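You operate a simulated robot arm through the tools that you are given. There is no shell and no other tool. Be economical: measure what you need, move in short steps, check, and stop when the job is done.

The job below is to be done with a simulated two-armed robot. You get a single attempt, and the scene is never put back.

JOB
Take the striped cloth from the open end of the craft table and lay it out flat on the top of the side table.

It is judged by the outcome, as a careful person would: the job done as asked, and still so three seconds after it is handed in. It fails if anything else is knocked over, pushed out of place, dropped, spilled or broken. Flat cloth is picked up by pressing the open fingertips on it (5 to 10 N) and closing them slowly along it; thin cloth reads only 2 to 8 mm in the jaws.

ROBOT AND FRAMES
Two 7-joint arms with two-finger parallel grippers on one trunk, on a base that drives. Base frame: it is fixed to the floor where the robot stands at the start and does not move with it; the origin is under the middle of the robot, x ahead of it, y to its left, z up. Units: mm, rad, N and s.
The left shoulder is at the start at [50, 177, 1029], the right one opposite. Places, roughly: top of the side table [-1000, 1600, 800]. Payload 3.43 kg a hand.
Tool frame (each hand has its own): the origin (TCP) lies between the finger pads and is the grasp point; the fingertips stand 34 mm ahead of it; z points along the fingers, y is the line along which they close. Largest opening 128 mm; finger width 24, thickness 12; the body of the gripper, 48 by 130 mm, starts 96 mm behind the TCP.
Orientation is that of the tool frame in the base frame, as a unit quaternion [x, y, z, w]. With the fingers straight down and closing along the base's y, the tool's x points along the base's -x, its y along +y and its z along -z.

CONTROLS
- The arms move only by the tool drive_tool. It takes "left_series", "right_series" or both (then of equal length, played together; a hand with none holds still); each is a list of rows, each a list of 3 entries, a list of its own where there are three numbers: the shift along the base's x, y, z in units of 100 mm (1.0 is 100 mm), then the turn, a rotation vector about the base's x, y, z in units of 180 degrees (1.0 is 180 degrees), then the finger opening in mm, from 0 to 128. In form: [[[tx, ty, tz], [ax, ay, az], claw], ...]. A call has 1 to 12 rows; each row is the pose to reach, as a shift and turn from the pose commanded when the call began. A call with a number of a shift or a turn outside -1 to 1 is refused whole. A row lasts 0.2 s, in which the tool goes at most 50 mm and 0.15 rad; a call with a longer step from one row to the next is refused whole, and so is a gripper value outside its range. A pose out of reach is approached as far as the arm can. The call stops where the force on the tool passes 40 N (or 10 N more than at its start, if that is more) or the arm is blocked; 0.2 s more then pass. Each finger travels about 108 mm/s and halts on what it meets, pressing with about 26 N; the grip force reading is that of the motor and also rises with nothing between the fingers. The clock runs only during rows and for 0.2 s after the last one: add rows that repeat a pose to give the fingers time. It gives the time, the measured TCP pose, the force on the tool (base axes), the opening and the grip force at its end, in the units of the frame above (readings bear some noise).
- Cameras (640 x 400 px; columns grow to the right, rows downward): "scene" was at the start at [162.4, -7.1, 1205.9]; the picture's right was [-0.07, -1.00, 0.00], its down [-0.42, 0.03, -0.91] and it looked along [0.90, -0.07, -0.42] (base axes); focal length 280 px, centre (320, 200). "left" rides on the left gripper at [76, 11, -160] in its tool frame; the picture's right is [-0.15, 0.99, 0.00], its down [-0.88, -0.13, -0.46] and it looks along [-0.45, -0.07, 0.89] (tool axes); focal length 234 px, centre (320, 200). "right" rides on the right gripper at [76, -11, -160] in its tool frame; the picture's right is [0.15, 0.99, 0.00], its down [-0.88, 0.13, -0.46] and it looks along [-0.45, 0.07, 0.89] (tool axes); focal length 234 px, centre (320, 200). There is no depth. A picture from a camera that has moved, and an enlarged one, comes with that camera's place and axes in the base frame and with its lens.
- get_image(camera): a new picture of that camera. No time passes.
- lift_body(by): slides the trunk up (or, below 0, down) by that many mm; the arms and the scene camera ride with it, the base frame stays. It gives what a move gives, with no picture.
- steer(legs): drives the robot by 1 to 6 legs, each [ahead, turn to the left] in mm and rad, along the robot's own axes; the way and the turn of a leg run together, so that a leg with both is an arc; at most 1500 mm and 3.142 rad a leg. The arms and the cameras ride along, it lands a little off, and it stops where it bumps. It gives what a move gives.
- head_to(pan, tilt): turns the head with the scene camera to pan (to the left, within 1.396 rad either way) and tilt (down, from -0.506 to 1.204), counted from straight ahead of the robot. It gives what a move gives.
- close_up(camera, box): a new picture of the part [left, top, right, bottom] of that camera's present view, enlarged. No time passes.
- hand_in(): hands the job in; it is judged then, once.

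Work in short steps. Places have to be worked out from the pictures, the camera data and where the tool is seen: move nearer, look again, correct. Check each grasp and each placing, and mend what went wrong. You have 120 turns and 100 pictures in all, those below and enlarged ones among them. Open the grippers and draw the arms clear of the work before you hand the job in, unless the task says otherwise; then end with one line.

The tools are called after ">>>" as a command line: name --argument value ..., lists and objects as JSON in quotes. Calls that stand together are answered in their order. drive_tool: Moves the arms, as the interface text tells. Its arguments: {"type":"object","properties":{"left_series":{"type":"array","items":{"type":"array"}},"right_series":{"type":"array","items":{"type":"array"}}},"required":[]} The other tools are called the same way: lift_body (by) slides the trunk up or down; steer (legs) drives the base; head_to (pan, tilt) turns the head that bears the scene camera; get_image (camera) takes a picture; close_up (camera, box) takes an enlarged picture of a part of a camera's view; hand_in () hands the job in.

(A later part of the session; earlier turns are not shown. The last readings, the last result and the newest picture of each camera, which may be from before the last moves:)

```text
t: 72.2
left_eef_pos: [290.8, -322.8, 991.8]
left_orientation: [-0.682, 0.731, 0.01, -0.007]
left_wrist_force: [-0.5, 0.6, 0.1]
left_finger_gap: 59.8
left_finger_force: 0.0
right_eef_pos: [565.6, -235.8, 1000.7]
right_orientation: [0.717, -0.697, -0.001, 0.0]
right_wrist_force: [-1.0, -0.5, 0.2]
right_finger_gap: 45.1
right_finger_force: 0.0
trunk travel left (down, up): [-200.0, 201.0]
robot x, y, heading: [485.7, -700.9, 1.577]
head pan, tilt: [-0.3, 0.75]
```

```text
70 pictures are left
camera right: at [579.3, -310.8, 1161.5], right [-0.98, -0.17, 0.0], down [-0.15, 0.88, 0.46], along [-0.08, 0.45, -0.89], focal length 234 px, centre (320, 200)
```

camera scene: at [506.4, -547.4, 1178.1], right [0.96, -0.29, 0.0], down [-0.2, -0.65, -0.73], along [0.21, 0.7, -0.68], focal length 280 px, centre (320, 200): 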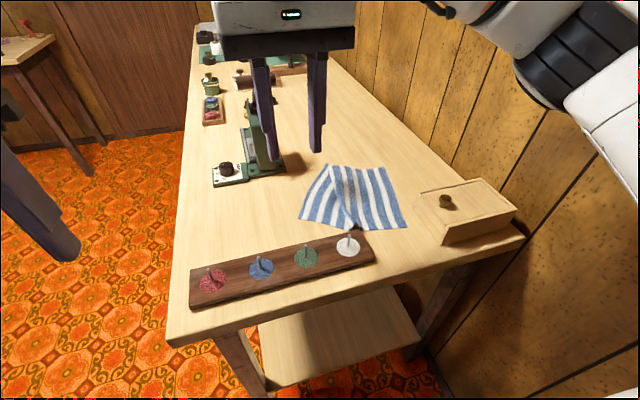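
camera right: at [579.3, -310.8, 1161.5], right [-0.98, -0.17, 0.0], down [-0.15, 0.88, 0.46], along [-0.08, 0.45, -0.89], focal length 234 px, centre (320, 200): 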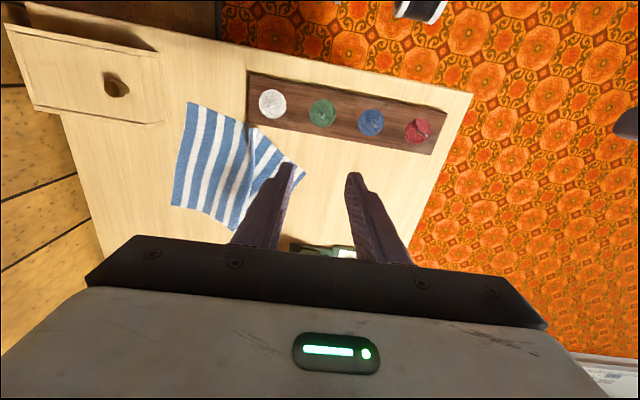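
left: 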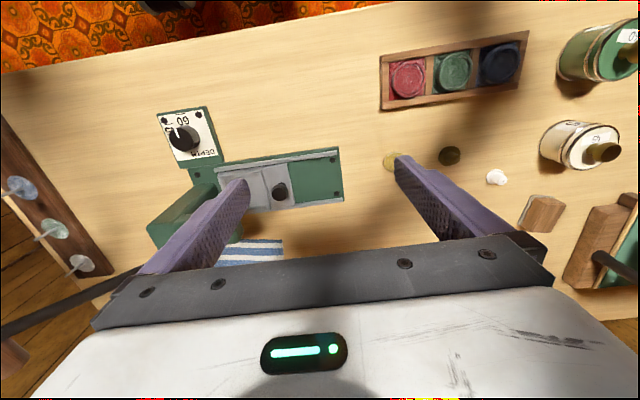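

The wall is still too near for a straight reach, so I turn the robot 0.4 rad toward the cloth. That way both hands reach it in front of me with the elbows tucked in.

>>> steer --legs '[[0, -0.4]]'

>>> head_to --pan 0.0 --tilt 0.75

>>> get_image --camera "scene"

>>> get_image --camera "right"

```text
t: 73.8
left_eef_pos: [453.7, -276.9, 991.3]
left_orientation: [-0.523, 0.852, 0.011, -0.005]
left_wrist_force: [0.3, -1.3, 0.2]
left_finger_gap: 60.0
left_finger_force: 0.0
right_eef_pos: [740.3, -304.5, 1000.9]
right_orientation: [-0.563, 0.827, 0.001, 0.0]
right_wrist_force: [-0.6, 0.7, -0.2]
right_finger_gap: 45.2
right_finger_force: 0.1
trunk travel left (down, up): [-200.0, 201.0]
robot x, y, heading: [481.1, -697.3, 1.173]
head pan, tilt: [-0.3, 0.75]
```

```text
t: 74.5
left_eef_pos: [453.5, -277.3, 991.3]
left_orientation: [-0.523, 0.852, 0.01, -0.004]
left_wrist_force: [0.1, -0.5, -0.3]
left_finger_gap: 60.0
left_finger_force: 0.0
right_eef_pos: [740.7, -305.6, 1000.3]
right_orientation: [-0.563, 0.827, 0.001, 0.0]
right_wrist_force: [-0.1, 0.1, -0.6]
right_finger_gap: 45.1
right_finger_force: 0.2
trunk travel left (down, up): [-200.0, 201.0]
robot x, y, heading: [480.4, -699.1, 1.176]
head pan, tilt: [0.0, 0.75]
```

```text
69 pictures are left
camera scene: at [541.9, -555.8, 1178.1], right [0.92, -0.39, 0.0], down [-0.27, -0.63, -0.73], along [0.28, 0.67, -0.68], focal length 280 px, centre (320, 200)
```

scene: 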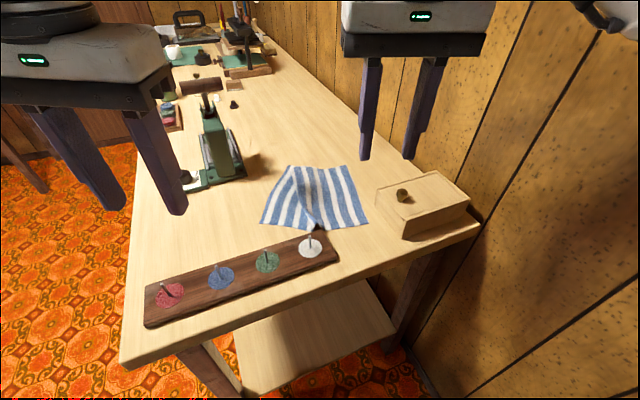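

```text
68 pictures are left
camera right: at [722.9, -380.1, 1161.6], right [-0.97, 0.23, 0.0], down [0.2, 0.87, 0.46], along [0.1, 0.45, -0.89], focal length 234 px, centre (320, 200)
```

right: 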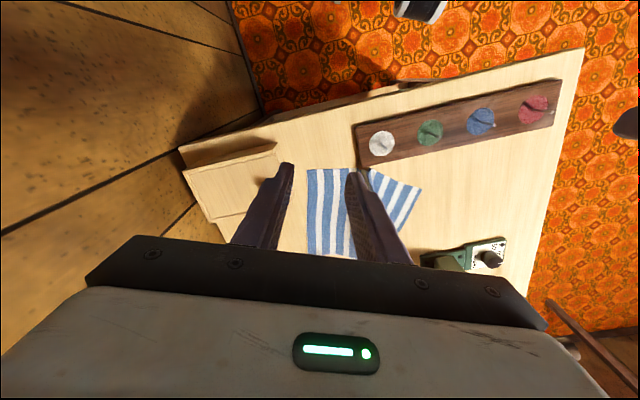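

Near corners are now at about (777,−241) and (577,−159), with the table at z≈762. I bring both hands above pinch points just inside them, right (748,−217) and left (614,−162), and look.

>>> drive_tool --left_series '[[[0.35, 0.1, 0], [0, 0, 0], 40], [[0.7, 0.3, 0], [0, 0, 0], 40], [[1.0, 0.5, -0.1], [0, 0, 0], 40], [[1.0, 0.5, -0.2], [0, 0, 0], 40], [[1.0, 0.5, -0.2], [0, 0, 0], 40]]' --right_series '[[[0.0, 0.3, 0], [0, 0, 0], 40], [[0.05, 0.7, -0.2], [0, 0, 0], 40], [[0.08, 0.88, -0.5], [0, 0, 0], 40], [[0.08, 0.88, -0.8], [0, 0, 0], 40], [[0.08, 0.88, -1.0], [0, 0, 0], 40]]'

>>> drive_tool --left_series '[[[0.3, 0.3, 0], [0, 0, 0], 40], [[0.6, 0.65, -0.1], [0, 0, 0], 40], [[0.6, 0.65, -0.5], [0, 0, 0], 40], [[0.6, 0.65, -0.9], [0, 0, 0], 40]]' --right_series '[[[0, 0, -0.2], [0, 0, 0], 40], [[0, 0, -0.5], [0, 0, 0], 40], [[0, 0, -0.64], [0, 0, 0], 40], [[0, 0, -0.64], [0, 0, 0], 40]]'

>>> get_image --camera "scene"

>>> get_image --camera "right"

>>> get_image --camera "left"

```text
t: 75.8
left_eef_pos: [553.2, -227.1, 969.2]
left_orientation: [-0.523, 0.852, 0.011, -0.005]
left_wrist_force: [-0.7, -0.1, -0.4]
left_finger_gap: 39.9
left_finger_force: 0.1
right_eef_pos: [750.6, -216.4, 901.2]
right_orientation: [-0.562, 0.827, 0.001, 0.001]
right_wrist_force: [0.2, 0.1, 0.0]
right_finger_gap: 40.0
right_finger_force: 0.0
trunk travel left (down, up): [-200.0, 201.0]
robot x, y, heading: [481.5, -695.4, 1.169]
head pan, tilt: [0.0, 0.75]
```

```text
t: 76.8
left_eef_pos: [611.7, -163.0, 882.1]
left_orientation: [-0.522, 0.853, 0.01, -0.005]
left_wrist_force: [-0.7, -0.4, -0.1]
left_finger_gap: 40.1
left_finger_force: 0.1
right_eef_pos: [748.6, -216.0, 836.8]
right_orientation: [-0.563, 0.826, 0.001, 0.0]
right_wrist_force: [-0.4, 1.8, 0.4]
right_finger_gap: 39.6
right_finger_force: 0.1
trunk travel left (down, up): [-200.0, 201.0]
robot x, y, heading: [482.1, -694.3, 1.173]
head pan, tilt: [0.0, 0.75]
```

```text
67 pictures are left
camera scene: at [541.8, -555.7, 1178.1], right [0.92, -0.39, 0.0], down [-0.26, -0.63, -0.73], along [0.28, 0.67, -0.68], focal length 280 px, centre (320, 200)
```

scene: 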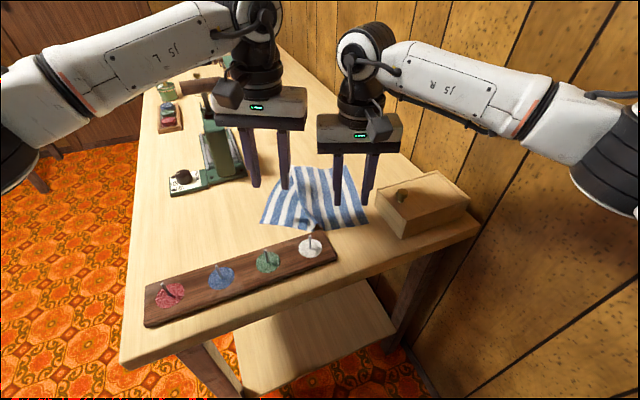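

```text
66 pictures are left
camera right: at [730.6, -291.3, 997.0], right [-0.97, 0.23, 0.0], down [0.2, 0.87, 0.46], along [0.1, 0.45, -0.89], focal length 234 px, centre (320, 200)
```

right: 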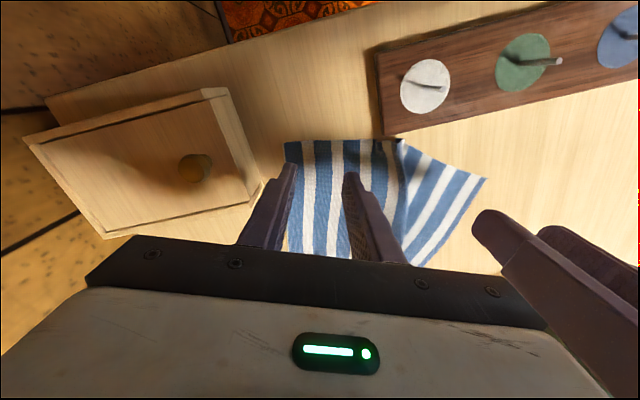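

```text
65 pictures are left
camera left: at [570.9, -226.6, 1042.1], right [-0.81, 0.58, 0.02], down [0.52, 0.72, 0.46], along [0.25, 0.38, -0.89], focal length 234 px, centre (320, 200)
```

left: 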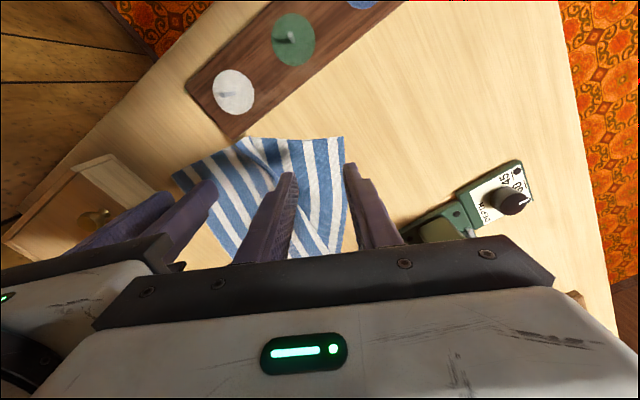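

The corners are confirmed. The hands would nearly touch if used together, so I raise the right hand, pinch the left corner at (623,−168), and then pull it aside to take out the slack.

>>> drive_tool --left_series '[[[0.0, 0.0, 0], [0, 0, 0], 40], [[0.0, 0.0, 0], [0, 0, 0], 40], [[0.1, -0.05, 0], [0, 0, 0], 40], [[0.11, -0.05, -0.4], [0, 0, 0], 40], [[0.11, -0.05, -0.75], [0, 0, 0], 40], [[0.11, -0.05, -0.82], [0, 0, 0], 40]]' --right_series '[[[0.1, -0.1, 0.4], [0, 0, 0], 40], [[0.2, -0.2, 0.8], [0, 0, 0], 40], [[0.2, -0.2, 1.0], [0, 0, 0], 40], [[0.2, -0.2, 1.0], [0, 0, 0], 40], [[0.2, -0.2, 1.0], [0, 0, 0], 40], [[0.2, -0.2, 1.0], [0, 0, 0], 40]]'

>>> drive_tool --left_series '[[[0, 0, -0.03], [0, 0, 0], 40], [[0, 0, -0.06], [0, 0, 0], 40]]'

>>> get_image --camera "left"

```text
t: 78.2
left_eef_pos: [621.6, -167.6, 798.4]
left_orientation: [-0.523, 0.852, 0.01, -0.005]
left_wrist_force: [0.3, 0.1, 0.1]
left_finger_gap: 39.8
left_finger_force: 0.2
right_eef_pos: [768.8, -238.2, 936.9]
right_orientation: [-0.563, 0.827, 0.0, 0.001]
right_wrist_force: [0.4, 0.3, -0.1]
right_finger_gap: 39.8
right_finger_force: 0.0
trunk travel left (down, up): [-200.0, 201.0]
robot x, y, heading: [480.5, -697.6, 1.173]
head pan, tilt: [0.0, 0.75]
```

```text
t: 78.8
left_eef_pos: [623.5, -168.2, 795.2]
left_orientation: [-0.523, 0.852, 0.011, -0.003]
left_wrist_force: [-2.6, -1.5, 12.7]
left_finger_gap: 38.6
left_finger_force: 0.0
right_eef_pos: [768.6, -238.2, 938.4]
right_orientation: [-0.563, 0.826, 0.001, 0.002]
right_wrist_force: [0.0, 0.4, -0.8]
right_finger_gap: 39.9
right_finger_force: 0.0
trunk travel left (down, up): [-200.0, 201.0]
robot x, y, heading: [485.4, -696.1, 1.173]
head pan, tilt: [0.0, 0.75]
```

```text
64 pictures are left
camera left: at [581.8, -232.1, 955.9], right [-0.82, 0.58, 0.02], down [0.52, 0.72, 0.46], along [0.25, 0.39, -0.89], focal length 234 px, centre (320, 200)
```

left: 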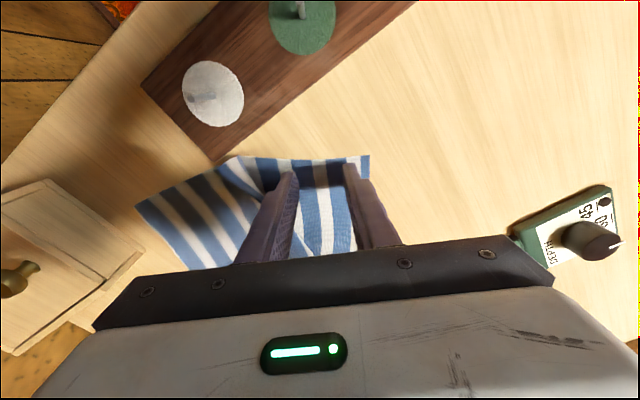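

Both fingertips are on the cloth near its corner at 12.7 N. I ease up a little, close slowly, then check.

>>> drive_tool --left_series '[[[0, 0, 0.015], [0, 0, 0], 38], [[0, 0, 0.015], [0, 0, 0], 34], [[0, 0, 0.015], [0, 0, 0], 30], [[0, 0, 0.015], [0, 0, 0], 26], [[0, 0, 0.015], [0, 0, 0], 22], [[0, 0, 0.015], [0, 0, 0], 18], [[0, 0, 0.015], [0, 0, 0], 14], [[0, 0, 0.015], [0, 0, 0], 10], [[0, 0, 0.015], [0, 0, 0], 6], [[0, 0, 0.015], [0, 0, 0], 2], [[0, 0, 0.015], [0, 0, 0], 0], [[0, 0, 0.015], [0, 0, 0], 0]]'

>>> close_up --camera "scene" --box '[220, 100, 400, 260]'

```text
t: 81.3
left_eef_pos: [623.8, -167.2, 795.1]
left_orientation: [-0.522, 0.853, 0.011, -0.004]
left_wrist_force: [2.0, -1.9, 11.6]
left_finger_gap: 2.3
left_finger_force: 25.8
right_eef_pos: [768.1, -237.8, 936.8]
right_orientation: [-0.563, 0.826, 0.001, 0.0]
right_wrist_force: [-0.6, 0.5, -1.2]
right_finger_gap: 40.1
right_finger_force: 0.0
trunk travel left (down, up): [-200.0, 201.0]
robot x, y, heading: [481.7, -694.3, 1.169]
head pan, tilt: [0.0, 0.75]
```

```text
2.50 times, centred on (310, 180) of scene
camera zoom: at [541.8, -556.8, 1178.2], right [0.92, -0.39, 0.0], down [-0.26, -0.63, -0.73], along [0.28, 0.67, -0.68], focal length 700 px, centre (345, 250)
```

zoom: 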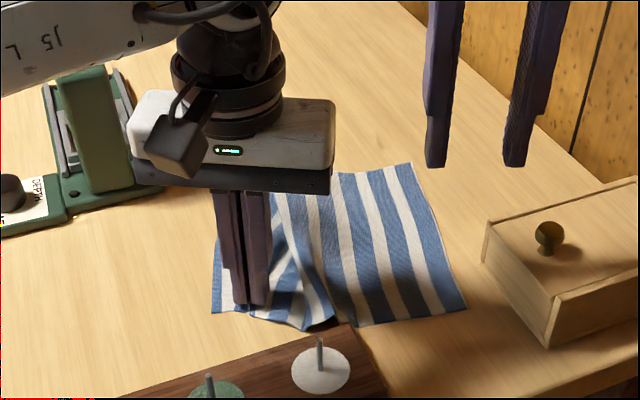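

The left pinch is good. I lift slightly and draw the corner 45 mm to the left, then check where the right corner lies.

>>> drive_tool --left_series '[[[0, 0, 0.1], [0, 0, 0], 0], [[-0.2, 0, 0.12], [0, 0, 0], 0], [[-0.45, 0, 0.12], [0, 0, 0], 0], [[-0.45, 0, 0.12], [0, 0, 0], 0]]'

>>> get_image --camera "right"

>>> get_image --camera "scene"

```text
t: 82.3
left_eef_pos: [579.3, -168.2, 807.5]
left_orientation: [-0.523, 0.852, 0.01, -0.005]
left_wrist_force: [1.4, 0.3, 0.2]
left_finger_gap: 2.5
left_finger_force: 25.6
right_eef_pos: [768.4, -236.0, 936.4]
right_orientation: [-0.563, 0.826, 0.001, 0.001]
right_wrist_force: [-0.2, 1.0, 0.0]
right_finger_gap: 39.7
right_finger_force: 0.1
trunk travel left (down, up): [-200.0, 201.0]
robot x, y, heading: [481.3, -695.5, 1.173]
head pan, tilt: [0.0, 0.75]
```

```text
62 pictures are left
camera right: at [750.3, -312.5, 1097.5], right [-0.97, 0.23, 0.0], down [0.2, 0.87, 0.46], along [0.1, 0.45, -0.89], focal length 234 px, centre (320, 200)
```

right: 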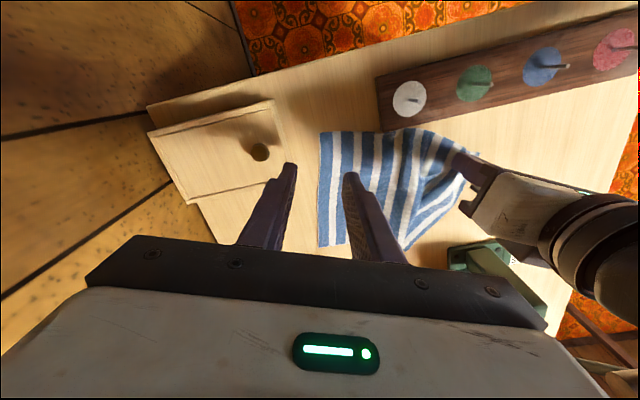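

```text
61 pictures are left
camera scene: at [541.9, -555.8, 1178.0], right [0.92, -0.39, 0.0], down [-0.26, -0.63, -0.73], along [0.28, 0.67, -0.68], focal length 280 px, centre (320, 200)
```

scene: 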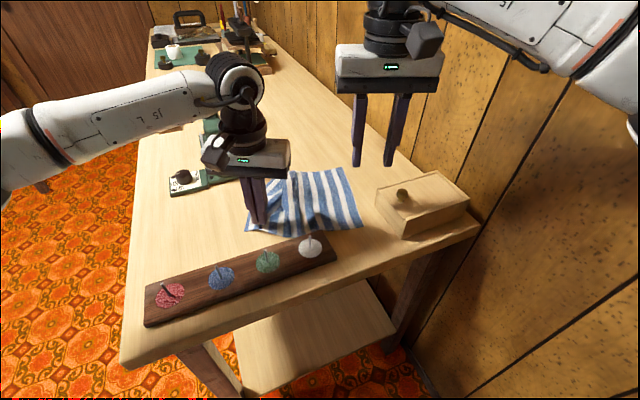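

The right corner is at (765,−248), so I lower the right hand to a pinch point at (736,−221).

>>> drive_tool --right_series '[[[-0.32, 0.16, 0], [0, 0, 0], 40], [[-0.32, 0.16, -0.4], [0, 0, 0], 40], [[-0.32, 0.16, -0.8], [0, 0, 0], 40], [[-0.32, 0.16, -1.0], [0, 0, 0], 40]]'

>>> drive_tool --right_series '[[[0, 0, -0.25], [0, 0, 0], 40], [[0, 0, -0.38], [0, 0, 0], 40], [[0, 0, -0.41], [0, 0, 0], 40], [[0, 0, -0.44], [0, 0, 0], 40]]'

>>> get_image --camera "right"

```text
t: 83.3
left_eef_pos: [579.4, -165.5, 807.8]
left_orientation: [-0.522, 0.853, 0.011, -0.004]
left_wrist_force: [0.5, -0.1, -0.1]
left_finger_gap: 2.1
left_finger_force: 26.2
right_eef_pos: [735.4, -220.7, 835.0]
right_orientation: [-0.563, 0.827, 0.0, 0.001]
right_wrist_force: [1.0, 0.5, 0.0]
right_finger_gap: 39.8
right_finger_force: 0.0
trunk travel left (down, up): [-200.0, 201.0]
robot x, y, heading: [485.0, -699.0, 1.174]
head pan, tilt: [0.0, 0.75]
```

```text
t: 84.3
left_eef_pos: [579.4, -167.6, 808.7]
left_orientation: [-0.523, 0.852, 0.011, -0.004]
left_wrist_force: [0.3, 0.1, -0.6]
left_finger_gap: 2.5
left_finger_force: 26.7
right_eef_pos: [737.8, -221.0, 794.9]
right_orientation: [-0.564, 0.826, 0.002, 0.001]
right_wrist_force: [1.0, -3.1, 15.3]
right_finger_gap: 40.2
right_finger_force: 0.1
trunk travel left (down, up): [-200.0, 201.0]
robot x, y, heading: [484.8, -696.8, 1.17]
head pan, tilt: [0.0, 0.75]
```

```text
60 pictures are left
camera right: at [718.7, -297.1, 955.8], right [-0.97, 0.23, 0.0], down [0.2, 0.86, 0.46], along [0.1, 0.45, -0.89], focal length 234 px, centre (320, 200)
```

right: 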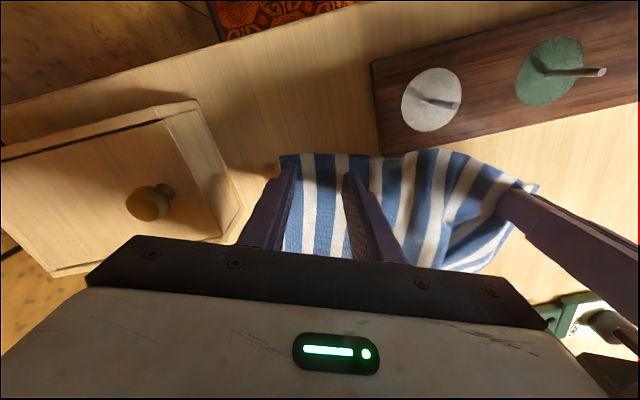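

Both tips are on the cloth near the corner at 15 N. I ease up and close.

>>> drive_tool --right_series '[[[0, 0, 0.025], [0, 0, 0], 38], [[0, 0, 0.025], [0, 0, 0], 34], [[0, 0, 0.025], [0, 0, 0], 30], [[0, 0, 0.025], [0, 0, 0], 26], [[0, 0, 0.025], [0, 0, 0], 22], [[0, 0, 0.025], [0, 0, 0], 18], [[0, 0, 0.025], [0, 0, 0], 14], [[0, 0, 0.025], [0, 0, 0], 10], [[0, 0, 0.025], [0, 0, 0], 6], [[0, 0, 0.025], [0, 0, 0], 2], [[0, 0, 0.025], [0, 0, 0], 0], [[0, 0, 0.025], [0, 0, 0], 0]]'

>>> close_up --camera "scene" --box '[220, 100, 400, 260]'

```text
t: 87.0
left_eef_pos: [579.3, -167.3, 807.4]
left_orientation: [-0.522, 0.853, 0.011, -0.005]
left_wrist_force: [5.4, -1.9, -0.6]
left_finger_gap: 2.6
left_finger_force: 25.8
right_eef_pos: [737.1, -220.5, 795.2]
right_orientation: [-0.564, 0.826, 0.001, 0.001]
right_wrist_force: [-6.1, 1.0, 3.3]
right_finger_gap: 2.2
right_finger_force: 25.7
trunk travel left (down, up): [-200.0, 201.0]
robot x, y, heading: [482.6, -698.0, 1.176]
head pan, tilt: [0.0, 0.75]
```

```text
2.50 times, centred on (310, 180) of scene
camera zoom: at [541.7, -556.1, 1178.1], right [0.92, -0.39, 0.0], down [-0.26, -0.63, -0.73], along [0.28, 0.67, -0.68], focal length 700 px, centre (345, 250)
```

zoom: 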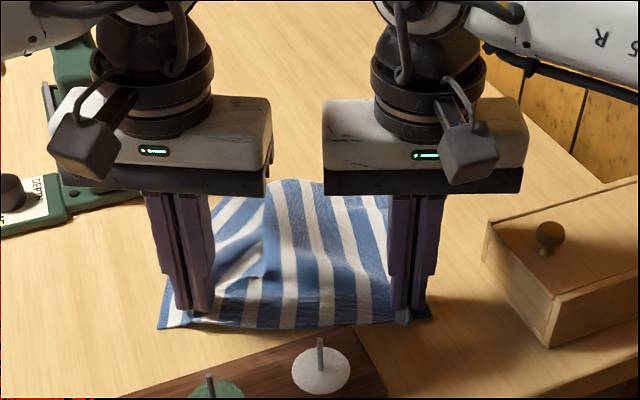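

Both corners are held and the near edge is taut. I lift straight up with both hands.

>>> drive_tool --left_series '[[[0, 0, 0.25], [0, 0, 0], 0], [[0, 0, 0.5], [0, 0, 0], 0], [[0, 0, 0.75], [0, 0, 0], 0], [[0, 0, 1.0], [0, 0, 0], 0]]' --right_series '[[[0, 0, 0.25], [0, 0, 0], 0], [[0, 0, 0.5], [0, 0, 0], 0], [[0, 0, 0.75], [0, 0, 0], 0], [[0, 0, 1.0], [0, 0, 0], 0]]'

>>> drive_tool --left_series '[[[0, 0, 0.25], [0, 0, 0], 0], [[0, 0, 0.5], [0, 0, 0], 0], [[0, 0, 0.75], [0, 0, 0], 0], [[0, 0, 1.0], [0, 0, 0], 0]]' --right_series '[[[0, 0, 0.25], [0, 0, 0], 0], [[0, 0, 0.5], [0, 0, 0], 0], [[0, 0, 0.75], [0, 0, 0], 0], [[0, 0, 1.0], [0, 0, 0], 0]]'

>>> get_image --camera "scene"

```text
t: 88.0
left_eef_pos: [578.4, -168.2, 908.0]
left_orientation: [-0.523, 0.852, 0.01, -0.004]
left_wrist_force: [7.5, -1.7, -0.2]
left_finger_gap: 2.5
left_finger_force: 26.1
right_eef_pos: [736.3, -221.0, 895.4]
right_orientation: [-0.563, 0.826, 0.001, -0.001]
right_wrist_force: [-7.0, 1.4, 1.0]
right_finger_gap: 2.5
right_finger_force: 26.2
trunk travel left (down, up): [-200.0, 201.0]
robot x, y, heading: [477.6, -697.8, 1.18]
head pan, tilt: [0.0, 0.75]
```

```text
t: 89.0
left_eef_pos: [578.4, -169.3, 1005.6]
left_orientation: [-0.523, 0.852, 0.011, -0.005]
left_wrist_force: [5.4, -0.8, 0.0]
left_finger_gap: 2.6
left_finger_force: 26.1
right_eef_pos: [734.8, -221.4, 996.3]
right_orientation: [-0.563, 0.826, 0.001, 0.0]
right_wrist_force: [-4.1, 1.6, 0.2]
right_finger_gap: 2.2
right_finger_force: 25.9
trunk travel left (down, up): [-200.0, 201.0]
robot x, y, heading: [481.9, -697.9, 1.175]
head pan, tilt: [0.0, 0.75]
```

```text
58 pictures are left
camera scene: at [541.8, -556.1, 1178.1], right [0.92, -0.39, 0.0], down [-0.26, -0.63, -0.73], along [0.28, 0.67, -0.68], focal length 280 px, centre (320, 200)
```

scene: 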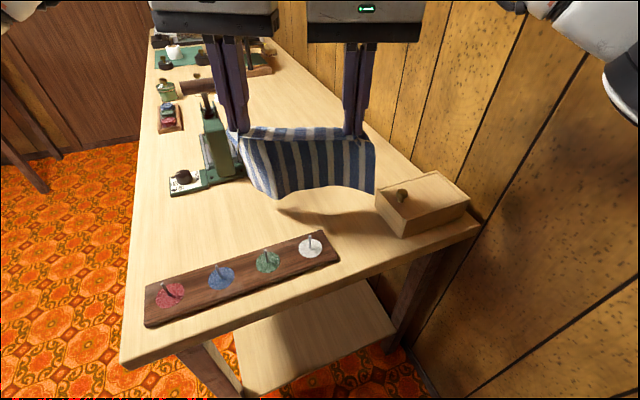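

The cloth hangs cleanly between the hands. I raise the trunk so it clears everything, then back away from the table.

>>> lift_body --by 150

>>> steer --legs '[[-250, 0]]'

>>> get_image --camera "scene"

```text
t: 90.7
left_eef_pos: [579.7, -168.4, 1154.8]
left_orientation: [-0.522, 0.853, 0.01, -0.004]
left_wrist_force: [4.0, -1.6, 0.4]
left_finger_gap: 2.6
left_finger_force: 26.4
right_eef_pos: [735.4, -221.5, 1142.6]
right_orientation: [-0.563, 0.826, 0.002, 0.001]
right_wrist_force: [-4.3, 2.2, 0.2]
right_finger_gap: 2.2
right_finger_force: 26.1
trunk travel left (down, up): [-350.0, 51.0]
robot x, y, heading: [480.2, -698.6, 1.17]
head pan, tilt: [0.0, 0.75]
```

```text
t: 92.5
left_eef_pos: [481.8, -399.7, 1156.7]
left_orientation: [-0.523, 0.853, 0.01, -0.004]
left_wrist_force: [4.8, -1.4, -0.1]
left_finger_gap: 2.6
left_finger_force: 26.8
right_eef_pos: [639.0, -451.5, 1145.0]
right_orientation: [-0.563, 0.826, 0.001, 0.001]
right_wrist_force: [-3.9, 1.6, -0.7]
right_finger_gap: 2.5
right_finger_force: 25.8
trunk travel left (down, up): [-350.0, 51.0]
robot x, y, heading: [388.0, -924.0, 1.173]
head pan, tilt: [0.0, 0.75]
```

```text
57 pictures are left
camera scene: at [444.5, -786.9, 1328.2], right [0.92, -0.39, 0.0], down [-0.27, -0.63, -0.73], along [0.28, 0.67, -0.68], focal length 280 px, centre (320, 200)
```

scene: 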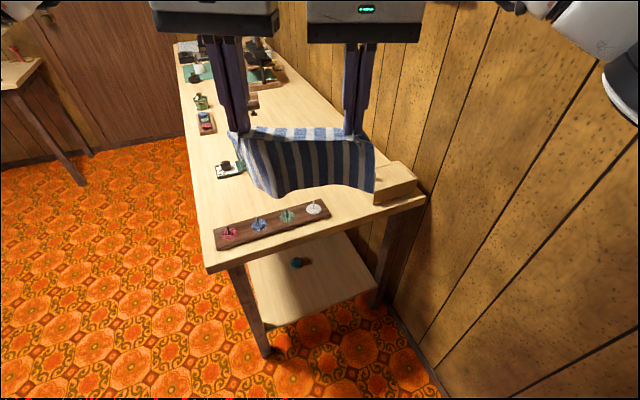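

All clear. I turn left and drive diagonally toward the side table, in stages.

>>> steer --legs '[[0, 1.43], [800, 0], [0, -0.42]]'

>>> head_to --pan 0.0 --tilt 0.4

>>> get_image --camera "scene"

```text
t: 101.8
left_eef_pos: [-740.0, -175.3, 1155.6]
left_orientation: [0.876, -0.481, -0.006, 0.01]
left_wrist_force: [2.5, 2.1, 0.2]
left_finger_gap: 2.3
left_finger_force: 26.2
right_eef_pos: [-615.3, -67.2, 1144.6]
right_orientation: [0.898, -0.439, -0.001, 0.0]
right_wrist_force: [-3.1, -3.0, 0.3]
right_finger_gap: 2.5
right_finger_force: 26.2
trunk travel left (down, up): [-350.0, 51.0]
robot x, y, heading: [-335.5, -526.3, 2.213]
head pan, tilt: [0.0, 0.75]
```

```text
t: 102.6
left_eef_pos: [-739.5, -174.4, 1156.7]
left_orientation: [0.876, -0.481, -0.008, 0.009]
left_wrist_force: [3.3, 1.7, 0.1]
left_finger_gap: 2.6
left_finger_force: 26.1
right_eef_pos: [-616.1, -67.7, 1145.7]
right_orientation: [0.899, -0.439, -0.001, 0.0]
right_wrist_force: [-2.7, -1.9, 0.0]
right_finger_gap: 2.3
right_finger_force: 25.8
trunk travel left (down, up): [-350.0, 51.0]
robot x, y, heading: [-338.2, -528.7, 2.206]
head pan, tilt: [0.0, 0.4]
```

```text
56 pictures are left
camera scene: at [-432.1, -396.3, 1359.1], right [0.8, 0.6, 0.0], down [0.23, -0.31, -0.92], along [-0.55, 0.74, -0.39], focal length 280 px, centre (320, 200)
```

scene: 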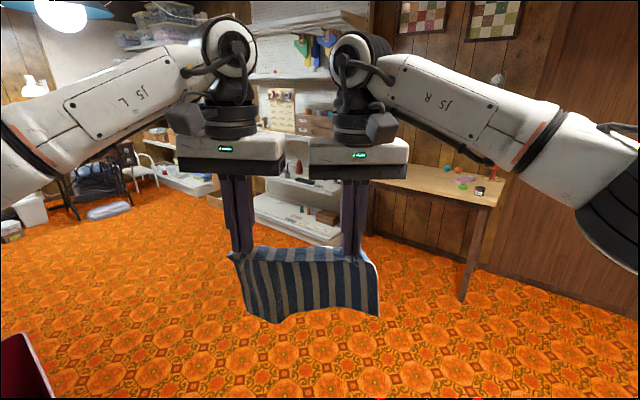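

The side table's right-front corner is near (−520, 1330) and its top looks to be around z 700–760. The floor is clear, so I drive nearer.

>>> steer --legs '[[0, -0.1], [850, 0], [0, -0.53]]'

>>> head_to --pan 0.0 --tilt 0.55

>>> get_image --camera "scene"

```text
t: 109.1
left_eef_pos: [-894.6, 710.2, 1156.2]
left_orientation: [-0.69, 0.723, 0.01, -0.007]
left_wrist_force: [3.6, 0.0, -0.2]
left_finger_gap: 2.4
left_finger_force: 25.7
right_eef_pos: [-731.3, 725.6, 1144.4]
right_orientation: [0.723, -0.69, -0.002, 0.0]
right_wrist_force: [-4.0, -0.2, 0.7]
right_finger_gap: 2.4
right_finger_force: 26.1
trunk travel left (down, up): [-350.0, 51.0]
robot x, y, heading: [-766.7, 188.7, 1.592]
head pan, tilt: [0.0, 0.4]
```

```text
t: 109.8
left_eef_pos: [-895.8, 711.4, 1154.3]
left_orientation: [-0.689, 0.725, 0.009, -0.007]
left_wrist_force: [2.4, 1.3, -0.7]
left_finger_gap: 2.4
left_finger_force: 25.8
right_eef_pos: [-731.9, 726.9, 1145.6]
right_orientation: [0.724, -0.69, -0.001, 0.0]
right_wrist_force: [-2.8, 1.0, 0.1]
right_finger_gap: 2.4
right_finger_force: 26.1
trunk travel left (down, up): [-350.0, 51.0]
robot x, y, heading: [-771.1, 190.0, 1.597]
head pan, tilt: [0.0, 0.55]
```

```text
55 pictures are left
camera scene: at [-771.0, 349.3, 1345.5], right [1.0, 0.02, 0.0], down [0.01, -0.52, -0.85], along [-0.02, 0.85, -0.52], focal length 280 px, centre (320, 200)
```

scene: 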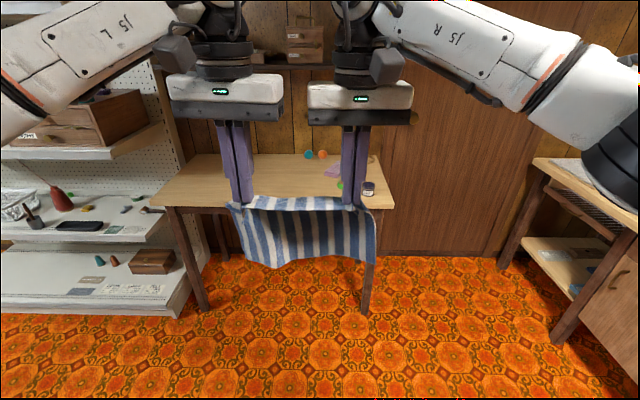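

The table front edge is about y 1335, x −1500…−500, with its top at z≈715. Small items lie on the right end and a wall shelf stands above the back. I go in front of the empty middle-left part.

>>> steer --legs '[[0, 0.31], [760, 0], [0, -0.335]]'

>>> head_to --pan 0.0 --tilt 0.7

>>> get_image --camera "scene"

>>> get_image --camera "left"

>>> get_image --camera "right"

```text
t: 115.9
left_eef_pos: [-1118.4, 1429.8, 1156.2]
left_orientation: [-0.676, 0.737, 0.009, -0.007]
left_wrist_force: [3.9, 0.6, -0.2]
left_finger_gap: 2.7
left_finger_force: 25.8
right_eef_pos: [-953.1, 1439.7, 1144.5]
right_orientation: [0.711, -0.703, -0.001, 0.0]
right_wrist_force: [-3.1, -1.0, -0.2]
right_finger_gap: 2.2
right_finger_force: 26.2
trunk travel left (down, up): [-350.0, 51.0]
robot x, y, heading: [-1011.9, 902.9, 1.562]
head pan, tilt: [0.0, 0.55]
```

```text
t: 116.6
left_eef_pos: [-1118.2, 1429.1, 1155.6]
left_orientation: [-0.676, 0.737, 0.009, -0.006]
left_wrist_force: [2.3, 0.5, -0.6]
left_finger_gap: 2.3
left_finger_force: 26.2
right_eef_pos: [-954.5, 1439.4, 1145.5]
right_orientation: [0.711, -0.703, -0.001, 0.0]
right_wrist_force: [-3.1, -0.1, 0.7]
right_finger_gap: 2.5
right_finger_force: 25.7
trunk travel left (down, up): [-350.0, 51.0]
robot x, y, heading: [-1007.5, 904.3, 1.554]
head pan, tilt: [0.0, 0.7]
```

```text
54 pictures are left
camera scene: at [-1008.0, 1059.1, 1332.3], right [1.0, -0.01, 0.0], down [-0.01, -0.64, -0.77], along [0.01, 0.77, -0.64], focal length 280 px, centre (320, 200)
```

scene: 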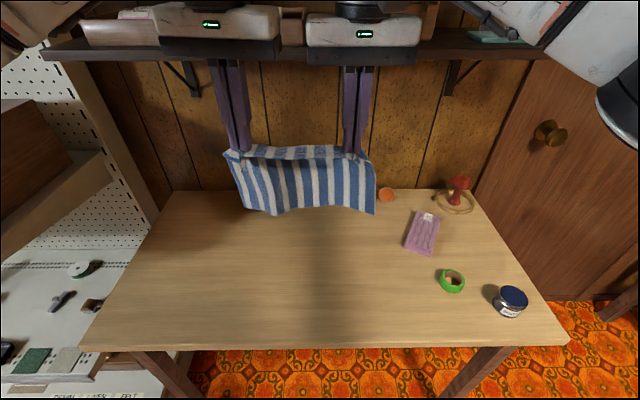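

```text
53 pictures are left
camera left: at [-1133.0, 1354.6, 1316.1], right [-0.97, 0.23, 0.02], down [0.21, 0.86, 0.46], along [0.09, 0.45, -0.89], focal length 234 px, centre (320, 200)
```

left: 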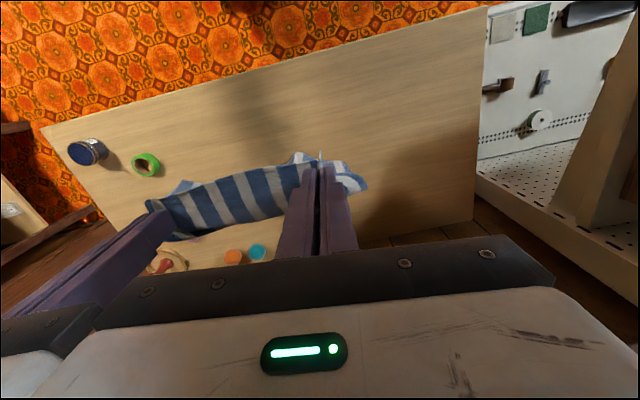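

```text
52 pictures are left
camera right: at [-943.0, 1363.1, 1305.7], right [-0.99, -0.16, 0.0], down [-0.14, 0.88, 0.46], along [-0.07, 0.45, -0.89], focal length 234 px, centre (320, 200)
```

right: 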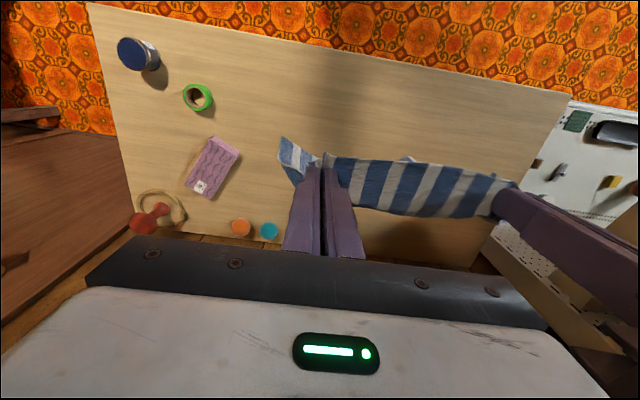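

Triangulating three views puts the side table top at z≈750, front edge y≈1309, back y≈1811, and the left part empty (items all right of x≈−780). A shelf overhangs the back. I'll touch the hanging edge down near the front, then lay by moving the hands forward and down. First I draw the hands back and lower the trunk.

>>> drive_tool --left_series '[[[0, -0.3, 0], [0, 0, 0], 0], [[0, -0.6, -0.05], [0, 0, 0], 0], [[0, -0.75, -0.11], [0, 0, 0], 0]]' --right_series '[[[0, -0.3, 0], [0, 0, 0], 0], [[0, -0.65, 0], [0, 0, 0], 0], [[0, -0.85, 0], [0, 0, 0], 0]]'

>>> lift_body --by -140

>>> get_image --camera "scene"

```text
t: 117.4
left_eef_pos: [-1119.3, 1353.3, 1145.6]
left_orientation: [-0.676, 0.736, 0.01, -0.006]
left_wrist_force: [1.6, 0.2, -0.3]
left_finger_gap: 2.6
left_finger_force: 26.0
right_eef_pos: [-955.8, 1354.5, 1145.3]
right_orientation: [0.711, -0.704, -0.001, 0.0]
right_wrist_force: [-1.3, 0.1, -0.1]
right_finger_gap: 2.2
right_finger_force: 27.1
trunk travel left (down, up): [-350.0, 51.0]
robot x, y, heading: [-1014.5, 905.7, 1.555]
head pan, tilt: [0.0, 0.7]
```

```text
t: 119.1
left_eef_pos: [-1118.4, 1352.9, 1006.5]
left_orientation: [-0.676, 0.736, 0.009, -0.007]
left_wrist_force: [2.5, 0.4, -0.1]
left_finger_gap: 2.6
left_finger_force: 26.2
right_eef_pos: [-955.6, 1355.9, 1005.6]
right_orientation: [0.711, -0.703, -0.001, 0.0]
right_wrist_force: [-1.9, 0.7, 0.8]
right_finger_gap: 2.3
right_finger_force: 25.9
trunk travel left (down, up): [-210.0, 191.0]
robot x, y, heading: [-1008.3, 906.2, 1.562]
head pan, tilt: [0.0, 0.7]
```

```text
51 pictures are left
camera scene: at [-1007.9, 1059.0, 1192.4], right [1.0, -0.01, 0.0], down [-0.01, -0.64, -0.77], along [0.01, 0.77, -0.64], focal length 280 px, centre (320, 200)
```

scene: 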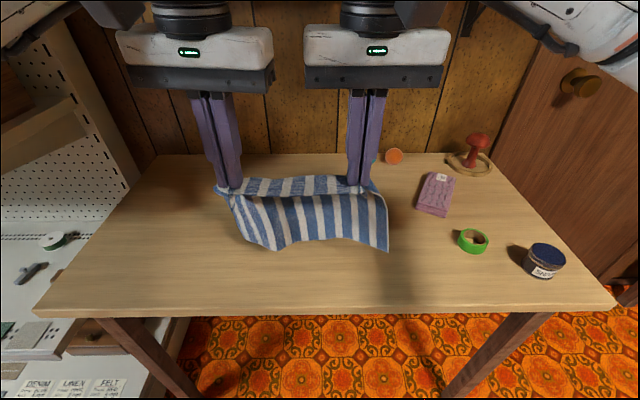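

The cloth looks shorter than expected from here, so I check with the hand cameras how it hangs.

>>> get_image --camera "left"

>>> get_image --camera "right"

```text
50 pictures are left
camera left: at [-1133.1, 1278.0, 1166.1], right [-0.97, 0.23, 0.02], down [0.21, 0.86, 0.46], along [0.09, 0.45, -0.89], focal length 234 px, centre (320, 200)
```

left: 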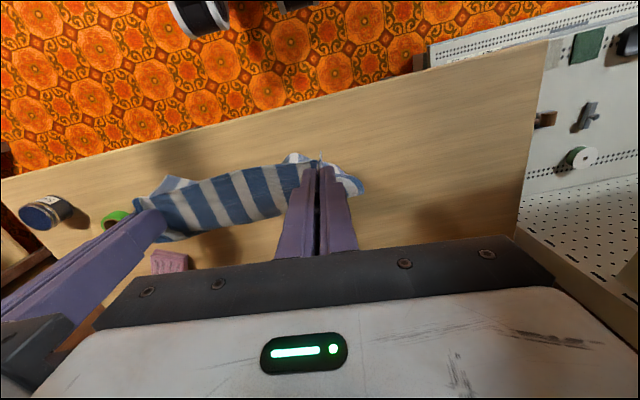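

```text
49 pictures are left
camera right: at [-943.4, 1279.6, 1166.5], right [-0.99, -0.16, 0.0], down [-0.14, 0.88, 0.46], along [-0.07, 0.45, -0.89], focal length 234 px, centre (320, 200)
```

right: 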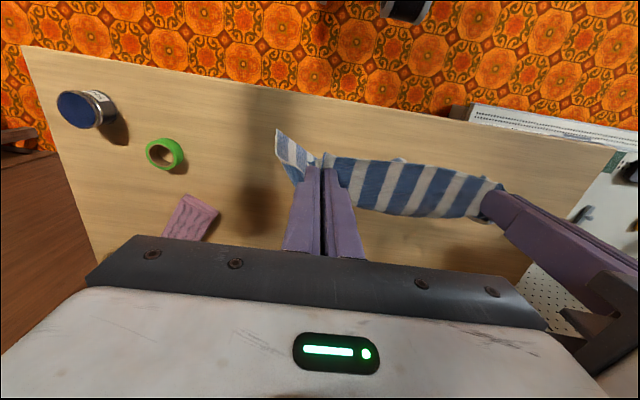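

The cloth bows forward from the hands, so it should be laid far edge first while the hands draw back. I tilt both hands 30° so the fingers point forward and the wrists stay out from under the wall shelf, then move ahead.

>>> drive_tool --left_series '[[[0, 0, 0], [0.042, 0, 0], 0], [[0, 0, 0], [0.084, 0, 0], 0], [[0, 0, 0], [0.126, 0, 0], 0], [[0, 0, 0], [0.167, 0, 0], 0], [[0, 0.3, 0], [0.167, 0, 0], 0], [[0, 0.65, 0], [0.167, 0, 0], 0], [[0, 1.0, 0], [0.167, 0, 0], 0]]' --right_series '[[[0, 0, 0], [0.042, 0, 0], 0], [[0, 0, 0], [0.084, 0, 0], 0], [[0, 0, 0], [0.126, 0, 0], 0], [[0, 0, 0], [0.167, 0, 0], 0], [[0, 0.3, 0], [0.167, 0, 0], 0], [[0, 0.65, 0], [0.167, 0, 0], 0], [[0, 1.0, 0], [0.167, 0, 0], 0]]'

>>> get_image --camera "scene"

>>> get_image --camera "right"

```text
t: 120.7
left_eef_pos: [-1119.6, 1453.8, 1003.7]
left_orientation: [-0.655, 0.709, 0.2, 0.168]
left_wrist_force: [1.5, 0.1, -0.4]
left_finger_gap: 2.2
left_finger_force: 25.9
right_eef_pos: [-955.1, 1456.7, 1005.9]
right_orientation: [0.687, -0.679, -0.182, -0.184]
right_wrist_force: [-1.0, -0.4, 0.7]
right_finger_gap: 2.3
right_finger_force: 25.9
trunk travel left (down, up): [-210.0, 191.0]
robot x, y, heading: [-1013.7, 901.3, 1.561]
head pan, tilt: [0.0, 0.7]
```

```text
48 pictures are left
camera scene: at [-1008.0, 1059.5, 1192.2], right [1.0, -0.01, 0.0], down [-0.01, -0.64, -0.76], along [0.01, 0.76, -0.64], focal length 280 px, centre (320, 200)
```

scene: 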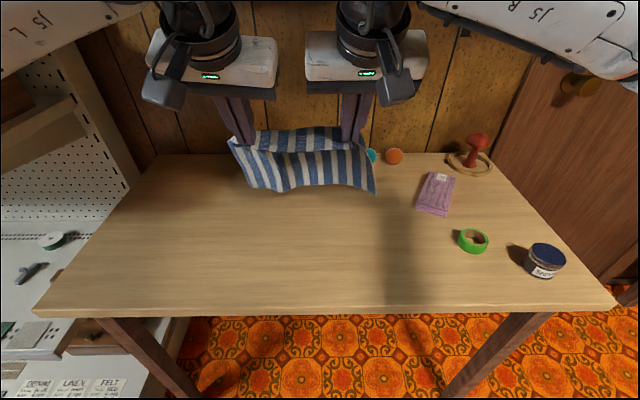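

```text
47 pictures are left
camera right: at [-943.7, 1310.7, 1106.7], right [-0.99, -0.14, -0.08], down [-0.14, 0.53, 0.84], along [-0.07, 0.84, -0.54], focal length 234 px, centre (320, 200)
```

right: 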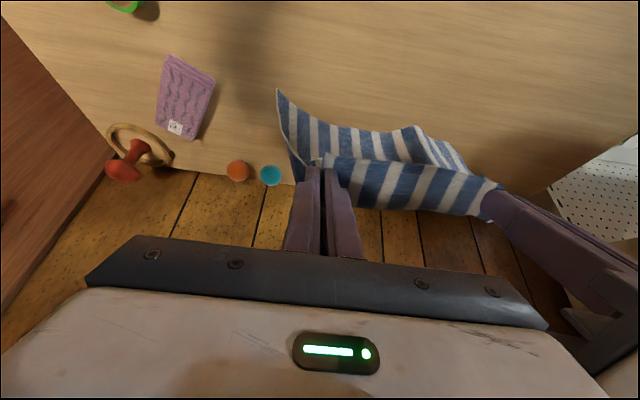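

Triangulation puts the hanging edge at about y 1537, z 820, bowing forward of the hands as wanted. I go 35 mm further and lower until it just touches.

>>> drive_tool --left_series '[[[0, 0.2, -0.1], [0, 0, 0], 0], [[0, 0.35, -0.3], [0, 0, 0], 0], [[0, 0.35, -0.5], [0, 0, 0], 0], [[0, 0.35, -0.65], [0, 0, 0], 0], [[0, 0.35, -0.65], [0, 0, 0], 0]]' --right_series '[[[0, 0.2, -0.1], [0, 0, 0], 0], [[0, 0.35, -0.3], [0, 0, 0], 0], [[0, 0.35, -0.5], [0, 0, 0], 0], [[0, 0.35, -0.65], [0, 0, 0], 0], [[0, 0.35, -0.65], [0, 0, 0], 0]]'

>>> close_up --camera "scene" --box '[140, 60, 460, 260]'

>>> get_image --camera "right"

```text
t: 121.9
left_eef_pos: [-1118.7, 1487.6, 940.0]
left_orientation: [-0.655, 0.709, 0.199, 0.169]
left_wrist_force: [0.7, -0.2, -0.1]
left_finger_gap: 2.3
left_finger_force: 26.2
right_eef_pos: [-956.4, 1491.1, 938.9]
right_orientation: [0.687, -0.679, -0.184, -0.185]
right_wrist_force: [-0.8, 0.7, 0.7]
right_finger_gap: 2.2
right_finger_force: 26.3
trunk travel left (down, up): [-210.0, 191.0]
robot x, y, heading: [-1008.6, 902.3, 1.558]
head pan, tilt: [0.0, 0.7]
```

```text
2.00 times, centred on (300, 160) of scene
camera zoom: at [-1007.9, 1059.2, 1192.3], right [1.0, -0.01, 0.0], down [-0.01, -0.64, -0.76], along [0.01, 0.76, -0.64], focal length 560 px, centre (360, 280)
```

zoom: 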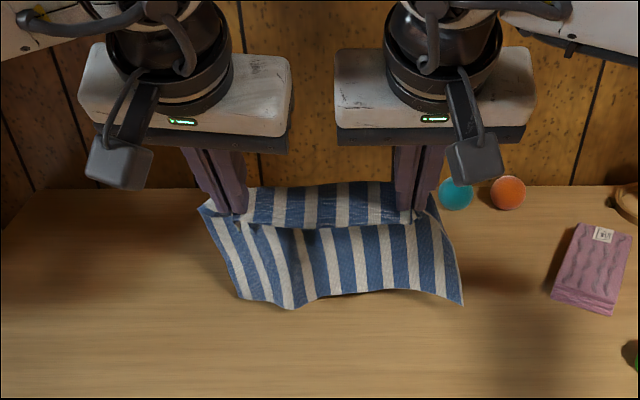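

```text
45 pictures are left
camera right: at [-944.0, 1345.2, 1040.5], right [-0.99, -0.14, -0.08], down [-0.14, 0.53, 0.84], along [-0.07, 0.84, -0.54], focal length 234 px, centre (320, 200)
```

right: 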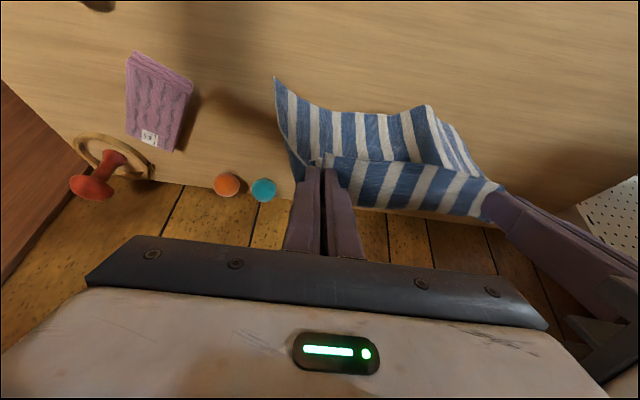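

Triangulated, the main part hangs almost straight with its lower edge at the table. A narrow top strip stands up leaning forward. With that lean it is better to lay toward the back, so I lift a little and go back to y≈1345. There I'll let the lower edge touch near the front and trail it forward.

>>> drive_tool --left_series '[[[0, 0, 0.3], [0, 0, 0], 0], [[0, -0.3, 0.4], [0, 0, 0], 0], [[0, -0.65, 0.4], [0, 0, 0], 0], [[0, -1.0, 0.4], [0, 0, 0], 0]]' --right_series '[[[0, 0, 0.3], [0, 0, 0], 0], [[0, -0.3, 0.4], [0, 0, 0], 0], [[0, -0.65, 0.4], [0, 0, 0], 0], [[0, -1.0, 0.4], [0, 0, 0], 0]]'

>>> drive_tool --left_series '[[[0, -0.25, 0], [0, 0, 0], 0], [[0, -0.43, 0], [0, 0, 0], 0], [[0, -0.43, -0.2], [0, 0, 0], 0], [[0, -0.43, -0.45], [0, 0, 0], 0], [[0, -0.43, -0.52], [0, 0, 0], 0]]' --right_series '[[[0, -0.25, 0], [0, 0, 0], 0], [[0, -0.43, 0], [0, 0, 0], 0], [[0, -0.43, -0.2], [0, 0, 0], 0], [[0, -0.43, -0.45], [0, 0, 0], 0], [[0, -0.43, -0.52], [0, 0, 0], 0]]'

>>> get_image --camera "scene"

>>> get_image --camera "right"

```text
t: 122.9
left_eef_pos: [-1118.6, 1387.3, 980.6]
left_orientation: [-0.655, 0.709, 0.2, 0.17]
left_wrist_force: [2.4, 0.2, 0.4]
left_finger_gap: 2.3
left_finger_force: 26.3
right_eef_pos: [-954.2, 1390.5, 980.5]
right_orientation: [0.687, -0.679, -0.184, -0.184]
right_wrist_force: [-2.7, 0.0, 0.3]
right_finger_gap: 2.5
right_finger_force: 26.2
trunk travel left (down, up): [-210.0, 191.0]
robot x, y, heading: [-1007.5, 904.3, 1.554]
head pan, tilt: [0.0, 0.7]
```

```text
t: 124.1
left_eef_pos: [-1118.8, 1346.0, 929.2]
left_orientation: [-0.655, 0.709, 0.2, 0.169]
left_wrist_force: [1.2, 0.2, 0.2]
left_finger_gap: 2.4
left_finger_force: 26.2
right_eef_pos: [-956.0, 1347.7, 929.4]
right_orientation: [0.687, -0.678, -0.184, -0.184]
right_wrist_force: [-0.5, 0.0, -0.3]
right_finger_gap: 2.2
right_finger_force: 25.8
trunk travel left (down, up): [-210.0, 191.0]
robot x, y, heading: [-1008.3, 900.9, 1.556]
head pan, tilt: [0.0, 0.7]
```

```text
44 pictures are left
camera scene: at [-1007.9, 1059.2, 1192.3], right [1.0, -0.01, 0.0], down [-0.01, -0.64, -0.76], along [0.01, 0.76, -0.64], focal length 280 px, centre (320, 200)
```

scene: 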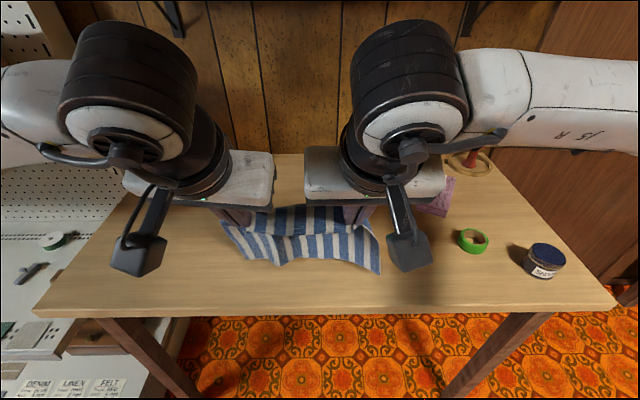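

```text
43 pictures are left
camera right: at [-944.2, 1201.5, 1029.9], right [-0.99, -0.14, -0.08], down [-0.14, 0.53, 0.84], along [-0.07, 0.84, -0.54], focal length 234 px, centre (320, 200)
```

right: 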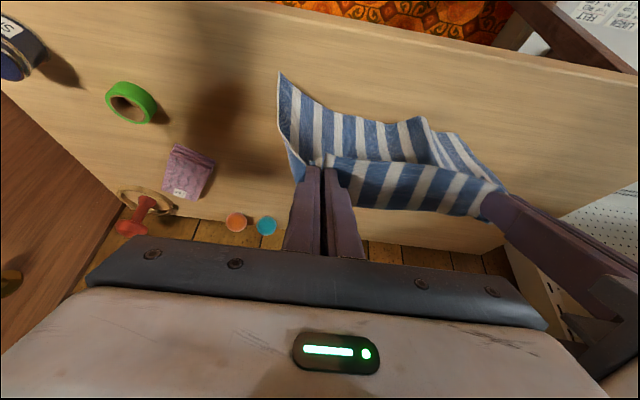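

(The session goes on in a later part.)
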